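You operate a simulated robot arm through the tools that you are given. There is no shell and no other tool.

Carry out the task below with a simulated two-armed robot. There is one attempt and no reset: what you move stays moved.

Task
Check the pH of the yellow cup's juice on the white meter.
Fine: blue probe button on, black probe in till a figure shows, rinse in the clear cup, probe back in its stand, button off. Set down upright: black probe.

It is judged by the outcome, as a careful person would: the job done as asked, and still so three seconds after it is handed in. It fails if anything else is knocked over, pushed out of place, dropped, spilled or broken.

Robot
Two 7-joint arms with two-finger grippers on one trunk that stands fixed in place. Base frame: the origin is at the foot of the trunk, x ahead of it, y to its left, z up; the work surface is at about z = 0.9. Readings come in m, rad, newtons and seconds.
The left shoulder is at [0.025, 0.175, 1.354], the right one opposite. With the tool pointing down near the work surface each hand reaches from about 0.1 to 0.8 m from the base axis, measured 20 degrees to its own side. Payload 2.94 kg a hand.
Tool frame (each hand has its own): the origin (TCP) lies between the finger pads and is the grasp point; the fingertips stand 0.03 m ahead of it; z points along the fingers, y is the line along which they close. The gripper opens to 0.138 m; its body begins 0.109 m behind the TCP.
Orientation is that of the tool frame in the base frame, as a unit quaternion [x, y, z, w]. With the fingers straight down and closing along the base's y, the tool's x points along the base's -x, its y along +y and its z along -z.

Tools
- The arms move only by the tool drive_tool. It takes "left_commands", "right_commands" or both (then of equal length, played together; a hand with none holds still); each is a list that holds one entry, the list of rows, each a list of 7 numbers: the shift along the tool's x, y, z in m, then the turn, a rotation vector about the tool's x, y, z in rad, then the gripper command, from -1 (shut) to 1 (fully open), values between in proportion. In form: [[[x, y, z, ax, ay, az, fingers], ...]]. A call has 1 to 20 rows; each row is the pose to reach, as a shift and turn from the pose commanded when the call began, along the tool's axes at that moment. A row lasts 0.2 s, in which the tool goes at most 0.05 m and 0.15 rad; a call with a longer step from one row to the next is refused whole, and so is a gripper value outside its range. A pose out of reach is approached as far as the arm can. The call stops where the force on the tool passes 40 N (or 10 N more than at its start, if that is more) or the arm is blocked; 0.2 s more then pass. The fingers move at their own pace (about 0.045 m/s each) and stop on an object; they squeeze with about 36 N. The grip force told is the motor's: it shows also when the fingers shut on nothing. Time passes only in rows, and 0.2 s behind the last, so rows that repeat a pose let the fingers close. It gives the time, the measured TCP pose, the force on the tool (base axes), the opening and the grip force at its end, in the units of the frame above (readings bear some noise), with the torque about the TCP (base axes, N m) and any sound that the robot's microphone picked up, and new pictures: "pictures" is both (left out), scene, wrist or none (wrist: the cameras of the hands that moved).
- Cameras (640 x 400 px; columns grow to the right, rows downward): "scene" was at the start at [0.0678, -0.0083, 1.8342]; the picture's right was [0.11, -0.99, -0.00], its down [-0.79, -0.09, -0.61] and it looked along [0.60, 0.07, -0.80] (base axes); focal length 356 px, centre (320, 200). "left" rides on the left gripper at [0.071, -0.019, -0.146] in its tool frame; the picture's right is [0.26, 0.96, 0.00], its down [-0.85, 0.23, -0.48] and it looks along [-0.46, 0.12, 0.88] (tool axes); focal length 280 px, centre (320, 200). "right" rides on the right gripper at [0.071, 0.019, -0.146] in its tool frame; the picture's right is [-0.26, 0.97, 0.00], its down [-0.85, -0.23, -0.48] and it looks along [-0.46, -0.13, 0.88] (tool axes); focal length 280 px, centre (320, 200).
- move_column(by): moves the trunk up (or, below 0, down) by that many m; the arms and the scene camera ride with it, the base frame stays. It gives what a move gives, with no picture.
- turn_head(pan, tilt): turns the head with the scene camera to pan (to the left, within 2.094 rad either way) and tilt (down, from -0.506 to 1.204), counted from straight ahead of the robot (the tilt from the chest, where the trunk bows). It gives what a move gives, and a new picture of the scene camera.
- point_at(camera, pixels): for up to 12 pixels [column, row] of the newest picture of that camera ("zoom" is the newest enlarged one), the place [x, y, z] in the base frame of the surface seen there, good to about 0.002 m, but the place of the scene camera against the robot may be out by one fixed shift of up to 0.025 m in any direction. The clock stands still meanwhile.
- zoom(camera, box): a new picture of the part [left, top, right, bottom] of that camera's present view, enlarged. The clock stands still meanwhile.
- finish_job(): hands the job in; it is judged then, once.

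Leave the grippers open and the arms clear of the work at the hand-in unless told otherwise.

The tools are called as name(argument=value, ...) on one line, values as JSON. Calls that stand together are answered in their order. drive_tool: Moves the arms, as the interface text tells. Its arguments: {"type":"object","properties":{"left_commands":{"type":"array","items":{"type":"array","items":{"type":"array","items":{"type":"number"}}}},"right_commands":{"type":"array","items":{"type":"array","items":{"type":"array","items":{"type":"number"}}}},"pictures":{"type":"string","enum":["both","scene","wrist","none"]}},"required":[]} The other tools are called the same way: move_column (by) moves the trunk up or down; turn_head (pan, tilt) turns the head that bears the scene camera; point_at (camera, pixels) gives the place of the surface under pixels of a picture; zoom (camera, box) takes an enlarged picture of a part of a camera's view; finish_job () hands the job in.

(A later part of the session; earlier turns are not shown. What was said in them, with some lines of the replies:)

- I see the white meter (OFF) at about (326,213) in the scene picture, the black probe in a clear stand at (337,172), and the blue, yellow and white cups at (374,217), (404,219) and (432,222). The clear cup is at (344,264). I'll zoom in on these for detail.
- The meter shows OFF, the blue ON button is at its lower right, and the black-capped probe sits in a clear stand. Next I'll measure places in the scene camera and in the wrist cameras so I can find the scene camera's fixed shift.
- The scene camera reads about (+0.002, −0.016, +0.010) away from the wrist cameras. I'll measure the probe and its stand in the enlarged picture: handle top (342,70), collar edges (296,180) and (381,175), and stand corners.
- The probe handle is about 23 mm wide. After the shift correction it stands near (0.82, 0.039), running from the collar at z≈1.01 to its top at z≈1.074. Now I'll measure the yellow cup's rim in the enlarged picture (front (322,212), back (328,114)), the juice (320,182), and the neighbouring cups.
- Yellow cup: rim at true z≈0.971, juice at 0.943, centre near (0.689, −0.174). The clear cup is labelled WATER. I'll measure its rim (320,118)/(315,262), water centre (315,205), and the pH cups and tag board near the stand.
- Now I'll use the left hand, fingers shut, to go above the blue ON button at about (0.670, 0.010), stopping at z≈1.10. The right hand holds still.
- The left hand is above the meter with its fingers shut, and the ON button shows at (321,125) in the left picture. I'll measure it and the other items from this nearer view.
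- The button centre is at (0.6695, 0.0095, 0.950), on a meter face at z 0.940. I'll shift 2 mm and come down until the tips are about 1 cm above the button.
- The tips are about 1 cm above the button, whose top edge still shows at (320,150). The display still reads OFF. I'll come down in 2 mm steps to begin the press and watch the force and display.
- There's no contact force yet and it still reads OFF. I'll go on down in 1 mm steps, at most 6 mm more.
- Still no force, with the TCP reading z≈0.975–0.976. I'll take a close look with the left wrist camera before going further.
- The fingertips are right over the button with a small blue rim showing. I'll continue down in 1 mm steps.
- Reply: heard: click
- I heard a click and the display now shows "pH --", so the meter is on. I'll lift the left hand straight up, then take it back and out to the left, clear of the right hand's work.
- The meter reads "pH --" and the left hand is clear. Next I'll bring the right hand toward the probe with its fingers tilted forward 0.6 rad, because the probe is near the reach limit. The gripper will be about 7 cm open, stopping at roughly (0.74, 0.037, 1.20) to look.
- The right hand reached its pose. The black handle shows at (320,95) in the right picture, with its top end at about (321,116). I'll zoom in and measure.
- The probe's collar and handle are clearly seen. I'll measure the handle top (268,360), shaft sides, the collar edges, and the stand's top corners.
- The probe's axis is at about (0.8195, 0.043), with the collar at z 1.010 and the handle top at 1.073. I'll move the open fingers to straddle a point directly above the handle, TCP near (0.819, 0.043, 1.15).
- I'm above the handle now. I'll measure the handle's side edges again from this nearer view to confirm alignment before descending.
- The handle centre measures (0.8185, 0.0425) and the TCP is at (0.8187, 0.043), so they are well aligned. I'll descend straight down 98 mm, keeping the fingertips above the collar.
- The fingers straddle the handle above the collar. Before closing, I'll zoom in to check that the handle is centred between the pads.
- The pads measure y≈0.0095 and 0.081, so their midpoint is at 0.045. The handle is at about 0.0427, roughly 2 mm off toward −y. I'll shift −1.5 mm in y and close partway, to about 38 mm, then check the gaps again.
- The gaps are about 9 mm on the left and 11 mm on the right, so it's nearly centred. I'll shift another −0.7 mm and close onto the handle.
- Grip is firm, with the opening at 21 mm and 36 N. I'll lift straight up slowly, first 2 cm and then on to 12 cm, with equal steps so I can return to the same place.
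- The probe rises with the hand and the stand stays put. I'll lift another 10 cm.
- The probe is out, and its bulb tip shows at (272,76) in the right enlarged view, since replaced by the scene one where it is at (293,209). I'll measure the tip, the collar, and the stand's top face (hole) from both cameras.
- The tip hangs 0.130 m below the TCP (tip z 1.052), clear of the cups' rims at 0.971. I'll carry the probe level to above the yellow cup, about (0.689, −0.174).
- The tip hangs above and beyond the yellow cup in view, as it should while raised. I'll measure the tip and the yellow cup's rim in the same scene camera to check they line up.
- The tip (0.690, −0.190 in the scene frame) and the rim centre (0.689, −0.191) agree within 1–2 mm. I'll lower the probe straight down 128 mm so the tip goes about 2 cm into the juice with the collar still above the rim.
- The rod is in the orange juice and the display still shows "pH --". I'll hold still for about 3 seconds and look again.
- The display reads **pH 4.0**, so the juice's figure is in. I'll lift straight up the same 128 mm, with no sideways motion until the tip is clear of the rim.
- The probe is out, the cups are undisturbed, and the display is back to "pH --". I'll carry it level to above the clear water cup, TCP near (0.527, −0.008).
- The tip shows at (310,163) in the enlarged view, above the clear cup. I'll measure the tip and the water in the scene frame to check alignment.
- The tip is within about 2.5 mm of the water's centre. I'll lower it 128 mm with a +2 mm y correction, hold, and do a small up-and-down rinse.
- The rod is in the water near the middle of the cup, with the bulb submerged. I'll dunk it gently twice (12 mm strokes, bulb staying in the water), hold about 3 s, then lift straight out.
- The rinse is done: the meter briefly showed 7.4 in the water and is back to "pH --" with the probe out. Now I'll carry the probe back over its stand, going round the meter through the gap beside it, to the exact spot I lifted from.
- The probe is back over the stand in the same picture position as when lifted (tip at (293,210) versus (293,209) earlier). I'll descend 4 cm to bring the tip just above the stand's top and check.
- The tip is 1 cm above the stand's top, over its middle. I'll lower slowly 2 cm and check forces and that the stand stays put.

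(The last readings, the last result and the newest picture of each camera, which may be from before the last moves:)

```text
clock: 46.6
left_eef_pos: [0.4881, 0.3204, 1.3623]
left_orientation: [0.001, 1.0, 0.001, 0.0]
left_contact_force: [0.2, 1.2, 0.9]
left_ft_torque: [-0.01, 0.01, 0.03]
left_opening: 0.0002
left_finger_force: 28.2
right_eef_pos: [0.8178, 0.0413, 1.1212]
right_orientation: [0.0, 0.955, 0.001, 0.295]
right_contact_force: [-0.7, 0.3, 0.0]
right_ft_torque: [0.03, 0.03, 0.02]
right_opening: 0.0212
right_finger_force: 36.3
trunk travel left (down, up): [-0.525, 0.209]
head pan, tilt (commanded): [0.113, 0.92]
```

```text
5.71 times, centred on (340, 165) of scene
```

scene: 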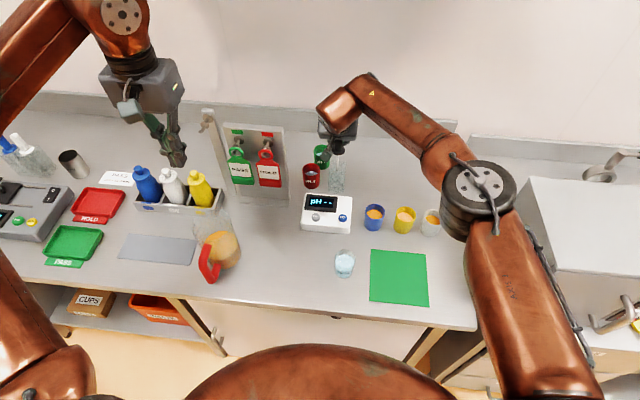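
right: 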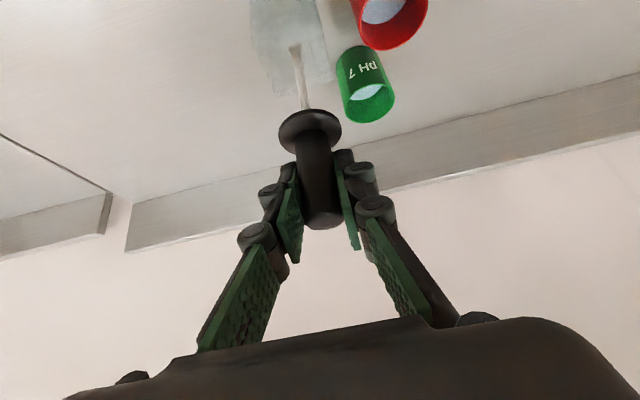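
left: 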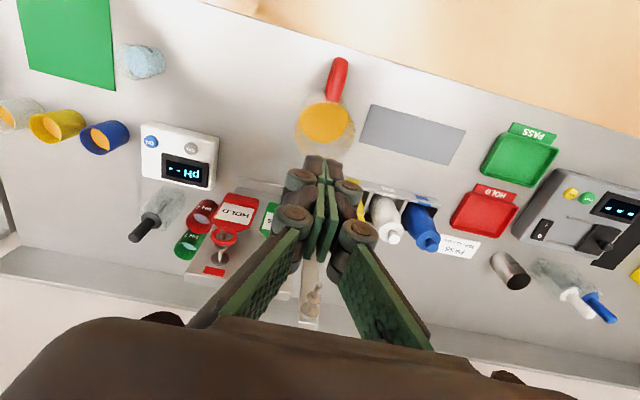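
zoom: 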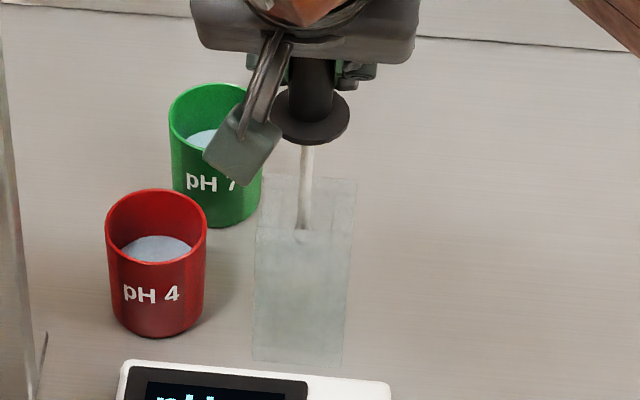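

The bulb has entered the stand with no contact force, and the stand hasn't moved. I'll continue down 6 cm steadily.

drive_tool(right_commands=[[[0.0042, 0, 0.0062, 0, 0, 0, -1], [0.0085, 0, 0.0124, 0, 0, 0, -1], [0.0127, 0, 0.0186, 0, 0, 0, -1], [0.017, 0, 0.0248, 0, 0, 0, -1], [0.0212, 0, 0.0309, 0, 0, 0, -1], [0.0254, 0, 0.0371, 0, 0, 0, -1], [0.0297, 0, 0.0433, 0, 0, 0, -1], [0.0339, 0, 0.0495, 0, 0, 0, -1], [0.0339, 0, 0.0495, 0, 0, 0, -1]]], pictures="both")

zoom(camera="right", box=[220, 20, 400, 150])

zoom(camera="scene", box=[310, 130, 370, 200])

```text
clock: 48.6
left_eef_pos: [0.4889, 0.3193, 1.3639]
left_orientation: [0.0, 1.0, 0.0, 0.0]
left_contact_force: [0.2, 0.4, -0.2]
left_ft_torque: [0.02, -0.01, 0.01]
left_opening: 0.0
left_finger_force: 28.7
right_eef_pos: [0.8179, 0.0419, 1.0624]
right_orientation: [0.0, 0.955, 0.001, 0.296]
right_contact_force: [0.8, 0.7, -1.3]
right_ft_torque: [-0.03, 0.0, -0.02]
right_opening: 0.0211
right_finger_force: 35.8
trunk travel left (down, up): [-0.525, 0.209]
head pan, tilt (commanded): [0.113, 0.92]
```

scene: 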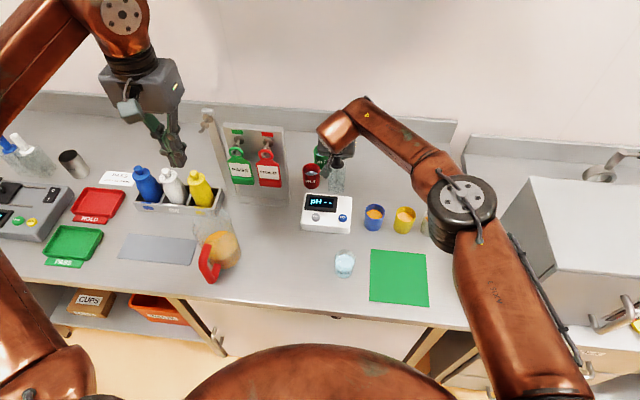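
right: 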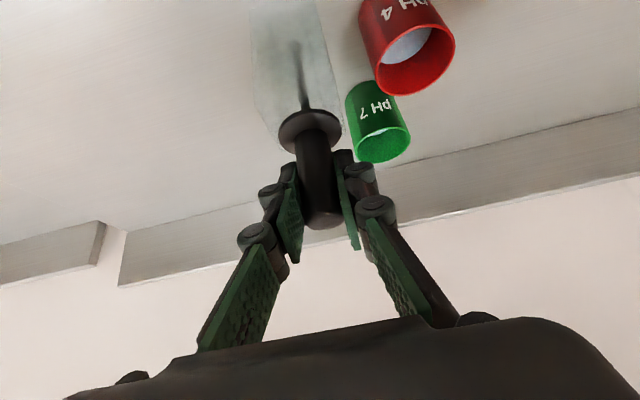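

```text
3.08 times, centred on (310, 85) of right
```

zoom: 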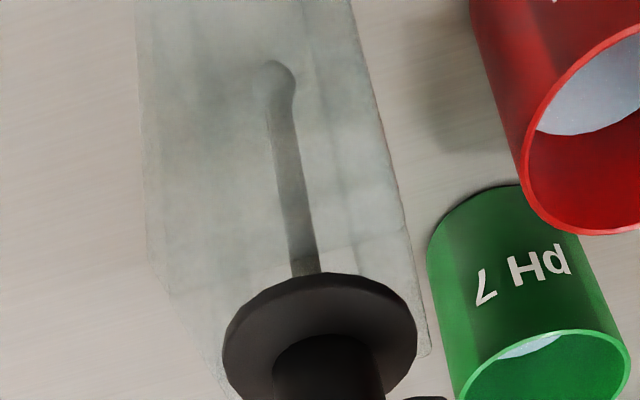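

```text
5.71 times, centred on (340, 165) of scene
```

zoom: 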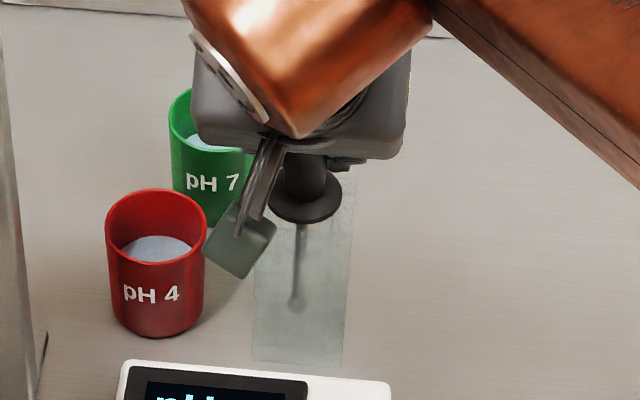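

The probe is nearly seated, with 1 cm left. I'll lower the last bit in small steps to the original grip height and check the force.

drive_tool(right_commands=[[[0.0017, 0, 0.0025, 0, 0, 0, -1], [0.0031, 0, 0.0045, 0, 0, 0, -1], [0.0042, 0, 0.0062, 0, 0, 0, -1], [0.0051, 0, 0.0074, 0, 0, 0, -1], [0.0057, 0, 0.0082, 0, 0, 0, -1], [0.0057, 0, 0.0082, 0, 0, 0, -1]]], pictures="both")

zoom(camera="right", box=[220, 50, 430, 250])

zoom(camera="scene", box=[310, 130, 370, 200])

```text
clock: 50.0
left_eef_pos: [0.4888, 0.32, 1.3625]
left_orientation: [0.0, 1.0, 0.0, -0.001]
left_contact_force: [-0.3, 0.1, 0.3]
left_ft_torque: [-0.01, -0.02, 0.02]
left_opening: 0.0
left_finger_force: 28.7
right_eef_pos: [0.8194, 0.0402, 1.0504]
right_orientation: [0.0, 0.955, 0.0, 0.296]
right_contact_force: [-0.4, -1.2, 0.0]
right_ft_torque: [0.02, -0.05, 0.03]
right_opening: 0.0209
right_finger_force: 35.3
trunk travel left (down, up): [-0.525, 0.209]
head pan, tilt (commanded): [0.113, 0.92]
```

scene: 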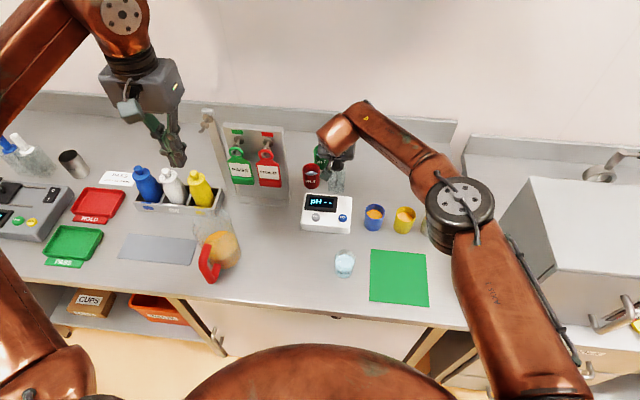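
right: 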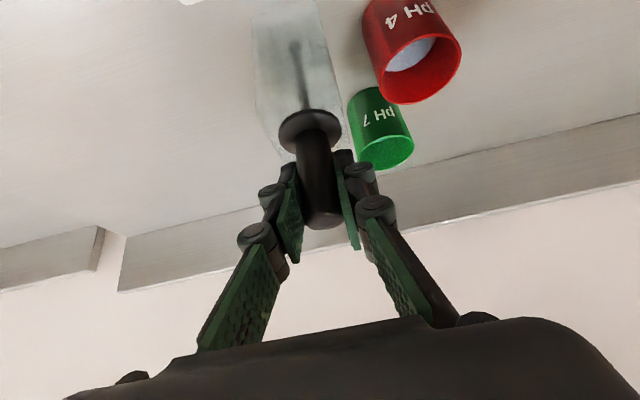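

```text
2.00 times, centred on (325, 150) of right
```

zoom: 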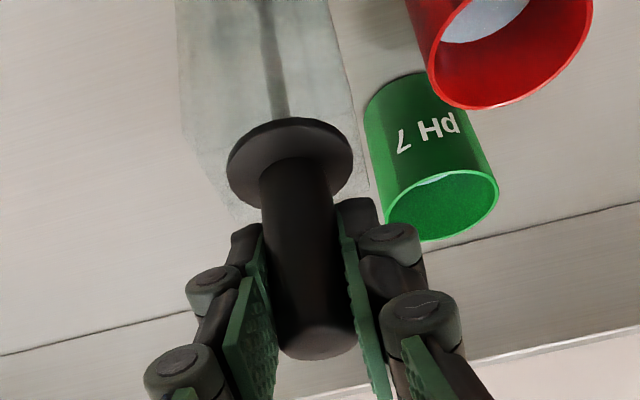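

```text
5.71 times, centred on (340, 165) of scene
```

zoom: 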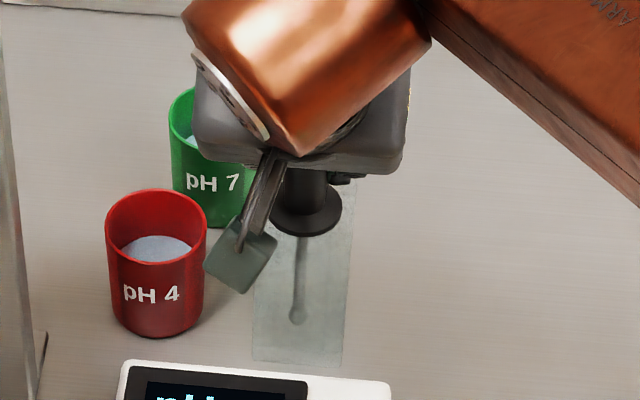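

The probe is back at its original height with near-zero force. I'll open the fingers to about 7 cm to let it go.

drive_tool(right_commands=[[[0, 0, 0, 0, 0, 0, -0.6], [0, 0, 0, 0, 0, 0, -0.4], [0, 0, 0, 0, 0, 0, -0.2], [0, 0, 0, 0, 0, 0, 0.0], [0, 0, 0, 0, 0, 0, 0.0], [0, 0, 0, 0, 0, 0, 0.0]]], pictures="both")

zoom(camera="right", box=[220, 50, 430, 250])

zoom(camera="scene", box=[310, 130, 370, 200])

```text
clock: 51.4
left_eef_pos: [0.4898, 0.321, 1.3627]
left_orientation: [0.0, 1.0, 0.0, 0.0]
left_contact_force: [0.0, -0.3, -0.3]
left_ft_torque: [0.01, 0.0, 0.0]
left_opening: 0.0
left_finger_force: 28.6
right_eef_pos: [0.8188, 0.0422, 1.0511]
right_orientation: [0.0, 0.955, 0.0, 0.296]
right_contact_force: [0.0, -0.1, 0.3]
right_ft_torque: [0.03, 0.0, 0.01]
right_opening: 0.069
right_finger_force: 0.1
trunk travel left (down, up): [-0.525, 0.209]
head pan, tilt (commanded): [0.113, 0.92]
```

scene: 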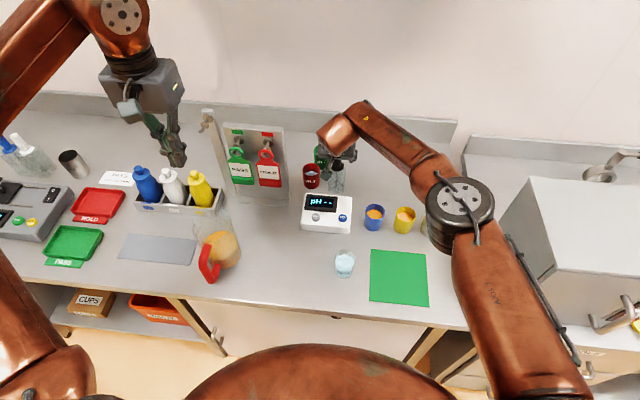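
right: 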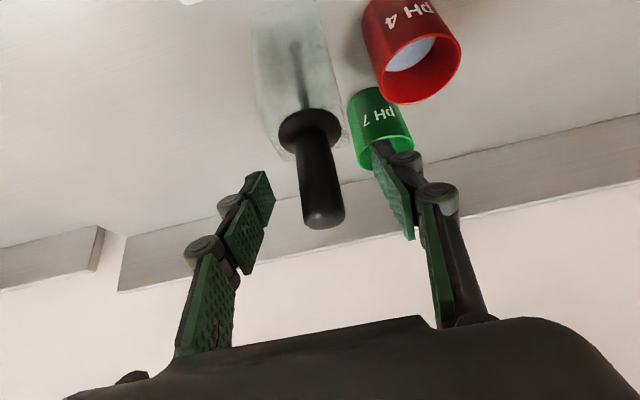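

```text
2.00 times, centred on (325, 150) of right
```

zoom: 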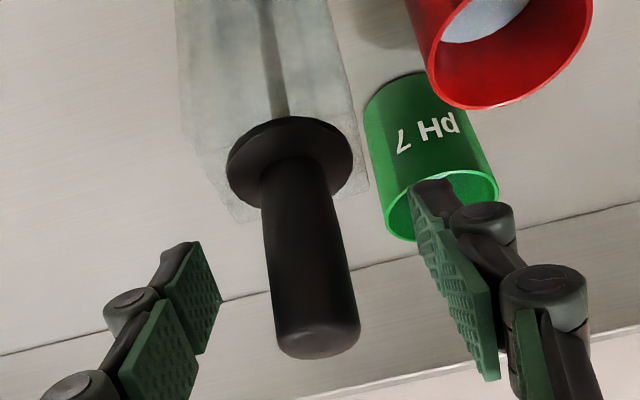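

```text
5.71 times, centred on (340, 165) of scene
```

zoom: 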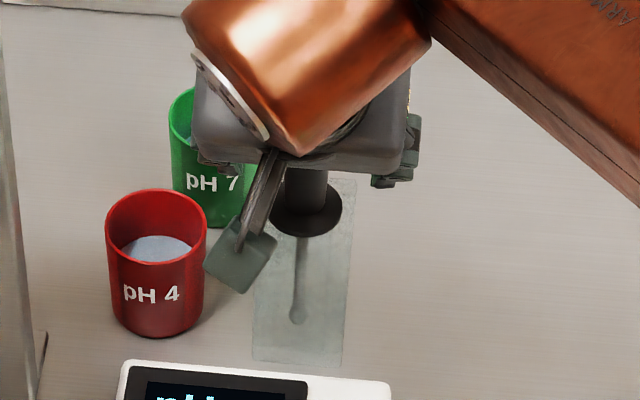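

The probe stands upright in its stand, free of the fingers. I'll lift the right hand straight up 13 cm, then bring it back to its starting place on the right.

drive_tool(right_commands=[[[-0.0113, 0, -0.0165, 0, 0, 0, 0], [-0.0283, 0, -0.0412, 0, 0, 0, 0], [-0.0509, 0, -0.0742, 0, 0, 0, 0], [-0.0735, 0, -0.1072, 0, 0, 0, 0], [-0.0623, -0.0272, -0.1354, 0, 0.0545, 0, 0.1], [-0.0512, -0.0544, -0.1637, 0, 0.109, 0, 0.2], [-0.04, -0.0817, -0.1919, 0, 0.1635, 0, 0.3], [-0.0288, -0.1089, -0.2202, 0, 0.218, 0, 0.4], [-0.0177, -0.1361, -0.2484, 0, 0.2725, 0, 0.5], [-0.0065, -0.1633, -0.2767, 0, 0.327, 0, 0.6], [0.0047, -0.1905, -0.3049, 0, 0.3815, 0, 0.7], [0.0158, -0.2177, -0.3332, 0, 0.436, 0, 0.8], [0.027, -0.245, -0.3614, 0, 0.4905, 0, 0.9], [0.0382, -0.2722, -0.3897, 0, 0.545, 0, 1], [0.0493, -0.2994, -0.4179, 0, 0.6, 0, 1], [0.0493, -0.2994, -0.4179, 0, 0.6, 0, 1]]], pictures="both")

zoom(camera="scene", box=[280, 130, 460, 290])

```text
clock: 54.8
left_eef_pos: [0.4888, 0.3202, 1.363]
left_orientation: [0.0, 1.0, 0.0, -0.001]
left_contact_force: [0.0, 0.7, 0.3]
left_ft_torque: [-0.02, -0.01, -0.01]
left_opening: 0.0
left_finger_force: 28.5
right_eef_pos: [0.5411, -0.2584, 1.3691]
right_orientation: [0.0, 1.0, 0.0, -0.001]
right_contact_force: [0.7, 0.1, -0.4]
right_ft_torque: [-0.03, 0.02, 0.02]
right_opening: 0.1379
right_finger_force: 0.0
trunk travel left (down, up): [-0.525, 0.209]
head pan, tilt (commanded): [0.113, 0.92]
```

scene: 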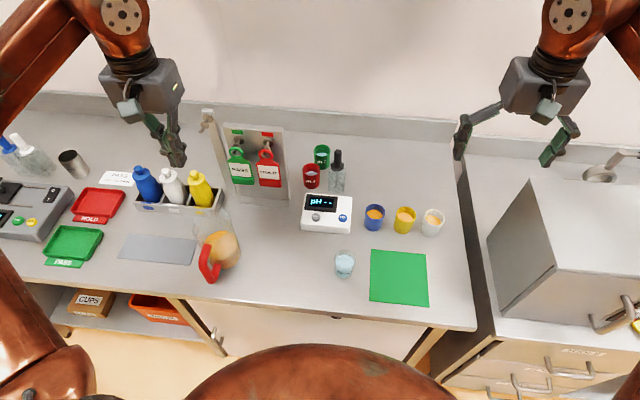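
right: 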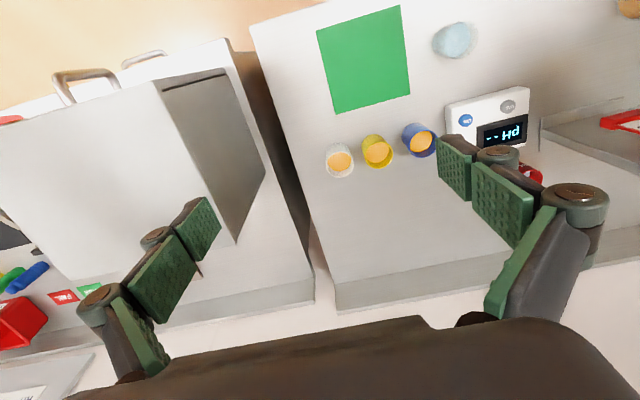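

```text
2.50 times, centred on (370, 210) of scene
```

zoom: 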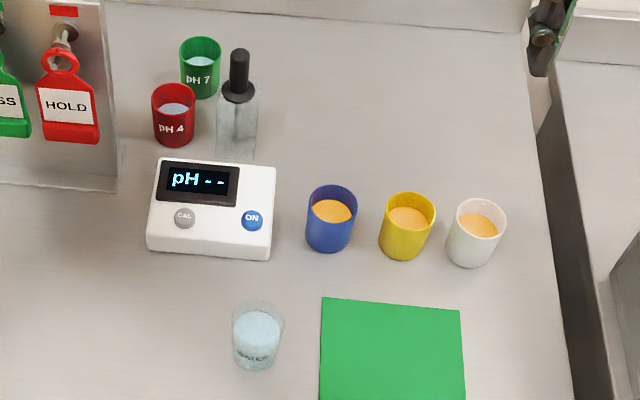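

Everything is in its place: the probe is upright in its stand, and the meter shows "pH --". Now I'll bring the shut left hand back along its earlier path to 2 cm above where it pressed the ON button.

drive_tool(left_commands=[[[-0.02, -0.035, 0, 0, 0, 0, -1], [-0.04, -0.075, 0, 0, 0, 0, -1], [-0.06, -0.115, 0.005, 0, 0, 0, -1], [-0.08, -0.155, 0.01, 0, 0, 0, -1], [-0.1, -0.19, 0.03, 0, 0, 0, -1], [-0.12, -0.22, 0.06, 0, 0, 0, -1], [-0.14, -0.25, 0.09, 0, 0, 0, -1], [-0.16, -0.28, 0.12, 0, 0, 0, -1], [-0.18, -0.31, 0.15, 0, 0, 0, -1], [-0.18, -0.31, 0.195, 0, 0, 0, -1], [-0.18, -0.31, 0.24, 0, 0, 0, -1], [-0.18, -0.31, 0.285, 0, 0, 0, -1], [-0.18, -0.31, 0.325, 0, 0, 0, -1], [-0.18, -0.31, 0.355, 0, 0, 0, -1], [-0.18, -0.31, 0.37, 0, 0, 0, -1], [-0.18, -0.31, 0.37, 0, 0, 0, -1]]], pictures="both")

zoom(camera="left", box=[250, 80, 450, 220])

zoom(camera="scene", box=[290, 165, 390, 245])

```text
clock: 58.2
left_eef_pos: [0.6692, 0.0091, 0.9924]
left_orientation: [0.0, 1.0, 0.001, 0.0]
left_contact_force: [-0.1, -0.7, 0.0]
left_ft_torque: [0.02, -0.03, 0.01]
left_opening: 0.0001
left_finger_force: 28.8
right_eef_pos: [0.5425, -0.2586, 1.3687]
right_orientation: [0.0, 1.0, 0.0, 0.001]
right_contact_force: [-0.2, 0.9, -1.2]
right_ft_torque: [0.01, -0.02, 0.02]
right_opening: 0.1379
right_finger_force: 0.0
trunk travel left (down, up): [-0.525, 0.209]
head pan, tilt (commanded): [0.113, 0.92]
```

scene: 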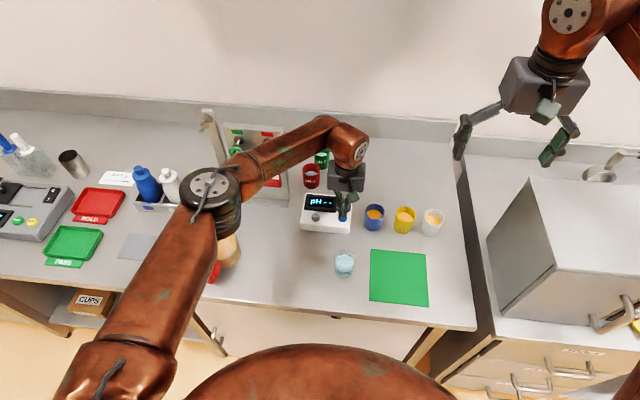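
left: 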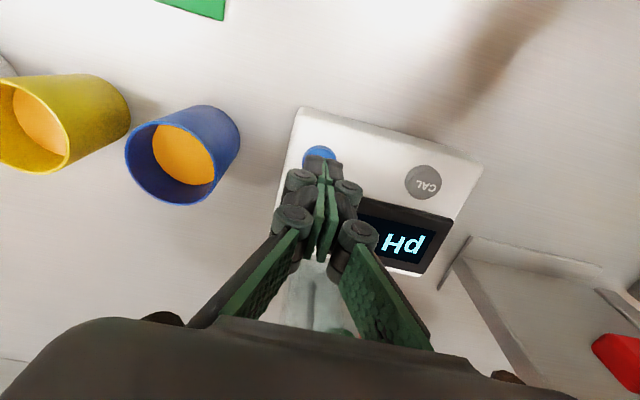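

```text
2.86 times, centred on (350, 150) of left
```

zoom: 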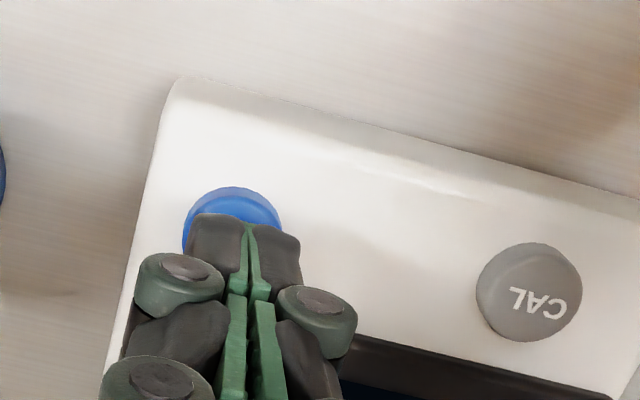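

```text
5.00 times, centred on (340, 205) of scene
```

zoom: 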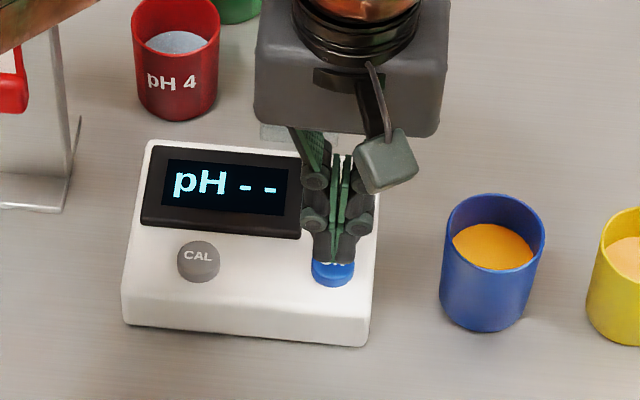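

The fingertips are over the button as before. I'll press down in small steps to the same depth that clicked last time.

drive_tool(left_commands=[[[0, 0, 0.006, 0, 0, 0, -1], [0, 0, 0.011, 0, 0, 0, -1], [0, 0, 0.014, 0, 0, 0, -1], [0, 0, 0.016, 0, 0, 0, -1], [0, 0, 0.017, 0, 0, 0, -1], [0, 0, 0.018, 0, 0, 0, -1], [0, 0, 0.019, 0, 0, 0, -1], [0, 0, 0.02, 0, 0, 0, -1]]], pictures="scene")

zoom(camera="scene", box=[290, 165, 390, 245])

```text
clock: 60.0
left_eef_pos: [0.6689, 0.01, 0.9721]
left_orientation: [0.0, 1.0, 0.001, 0.0]
left_contact_force: [-0.2, -0.1, 4.1]
left_ft_torque: [-0.01, -0.02, -0.01]
left_opening: 0.006
left_finger_force: 28.5
right_eef_pos: [0.5418, -0.2591, 1.3695]
right_orientation: [0.001, 1.0, 0.001, 0.0]
right_contact_force: [-0.1, 0.0, 0.3]
right_ft_torque: [-0.03, 0.0, 0.0]
right_opening: 0.1381
right_finger_force: 0.1
trunk travel left (down, up): [-0.525, 0.209]
head pan, tilt (commanded): [0.113, 0.92]
heard: click
```

scene: 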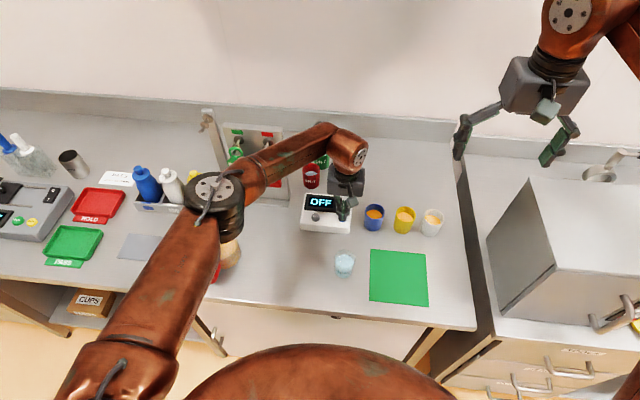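

```text
5.00 times, centred on (340, 205) of scene
```

zoom: 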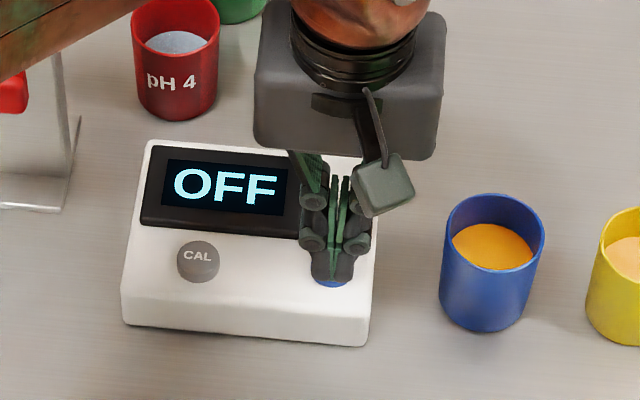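

A click, and the display shows OFF. I'll lift the left hand straight up, take it back clear to the left, and open its fingers at the end.

drive_tool(left_commands=[[[0, 0, -0.02, 0, 0, 0, -1], [0, 0, -0.06, 0, 0, 0, -1], [0, 0, -0.105, 0, 0, 0, -1], [0, 0, -0.15, 0, 0, 0, -1], [0, 0, -0.195, 0, 0, 0, -1], [0, 0, -0.24, 0, 0, 0, -1], [0.02, 0.03, -0.27, 0, 0, 0, -1], [0.04, 0.06, -0.3, 0, 0, 0, -1], [0.06, 0.09, -0.33, 0, 0, 0, -1], [0.08, 0.12, -0.36, 0, 0, 0, -1], [0.1, 0.155, -0.375, 0, 0, 0, -0.5], [0.11, 0.17, -0.375, 0, 0, 0, 0], [0.11, 0.17, -0.375, 0, 0, 0, 1], [0.11, 0.17, -0.375, 0, 0, 0, 1], [0.11, 0.17, -0.375, 0, 0, 0, 1], [0.11, 0.17, -0.375, 0, 0, 0, 1], [0.11, 0.17, -0.375, 0, 0, 0, 1], [0.11, 0.17, -0.375, 0, 0, 0, 1], [0.11, 0.17, -0.375, 0, 0, 0, 1]]], pictures="both")

zoom(camera="scene", box=[280, 130, 460, 290])

```text
clock: 64.0
left_eef_pos: [0.5602, 0.1797, 1.3468]
left_orientation: [0.0, 1.0, -0.001, 0.001]
left_contact_force: [-0.4, 0.0, -0.3]
left_ft_torque: [0.01, 0.04, 0.02]
left_opening: 0.1379
left_finger_force: 0.1
right_eef_pos: [0.542, -0.2585, 1.3674]
right_orientation: [0.0, 1.0, 0.001, 0.0]
right_contact_force: [0.8, 0.4, -0.9]
right_ft_torque: [0.01, 0.02, -0.01]
right_opening: 0.138
right_finger_force: 0.1
trunk travel left (down, up): [-0.525, 0.209]
head pan, tilt (commanded): [0.113, 0.92]
```

scene: 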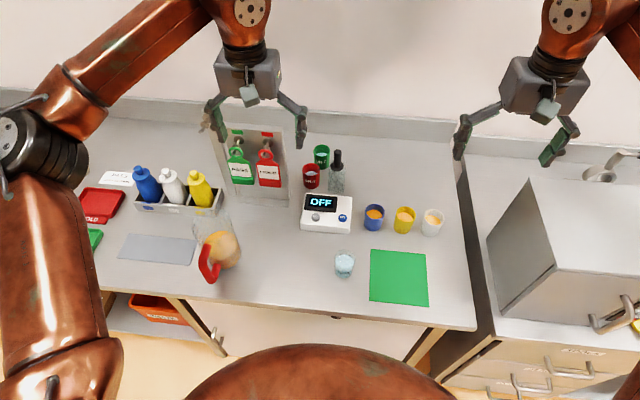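
left: 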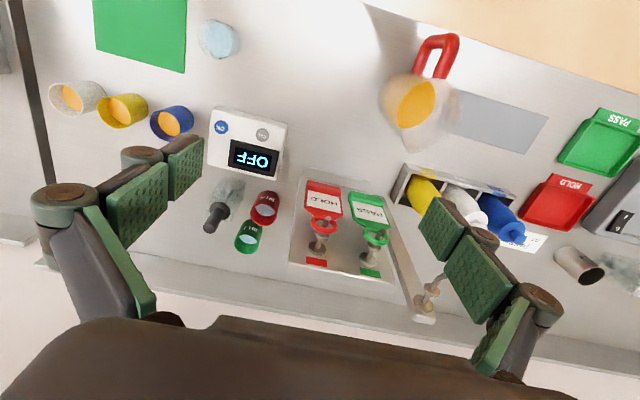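

```text
2.50 times, centred on (370, 210) of scene
```

zoom: 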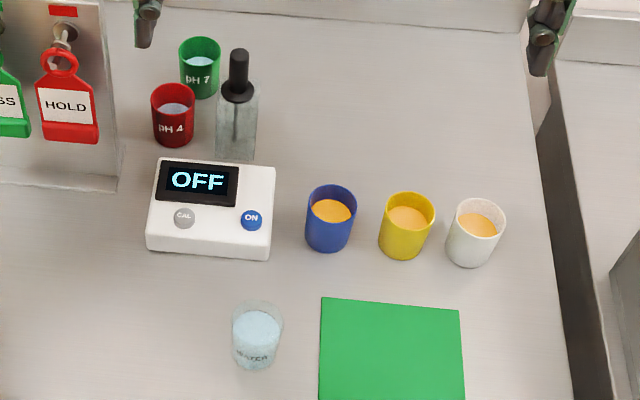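

All is as asked: the meter reads OFF, the probe is upright in its stand at (337,172), and the cups and water are where they were. Both hands are open and clear. The yellow cup's juice measured pH 4.0. I'm handing the job in.

finish_job()

```text
The job is handed in.
```

The yellow cup's juice reads **pH 4.0** on the white meter.

I switched the meter on with the blue button and held the black probe in the juice until the figure showed. Then I rinsed it in the clear water cup and stood it upright in its stand. I pressed the button again and the display reads OFF.

In the final pictures the cups and the meter are where they started, with no spills. Both grippers are open and clear of the work, and the job is handed in.
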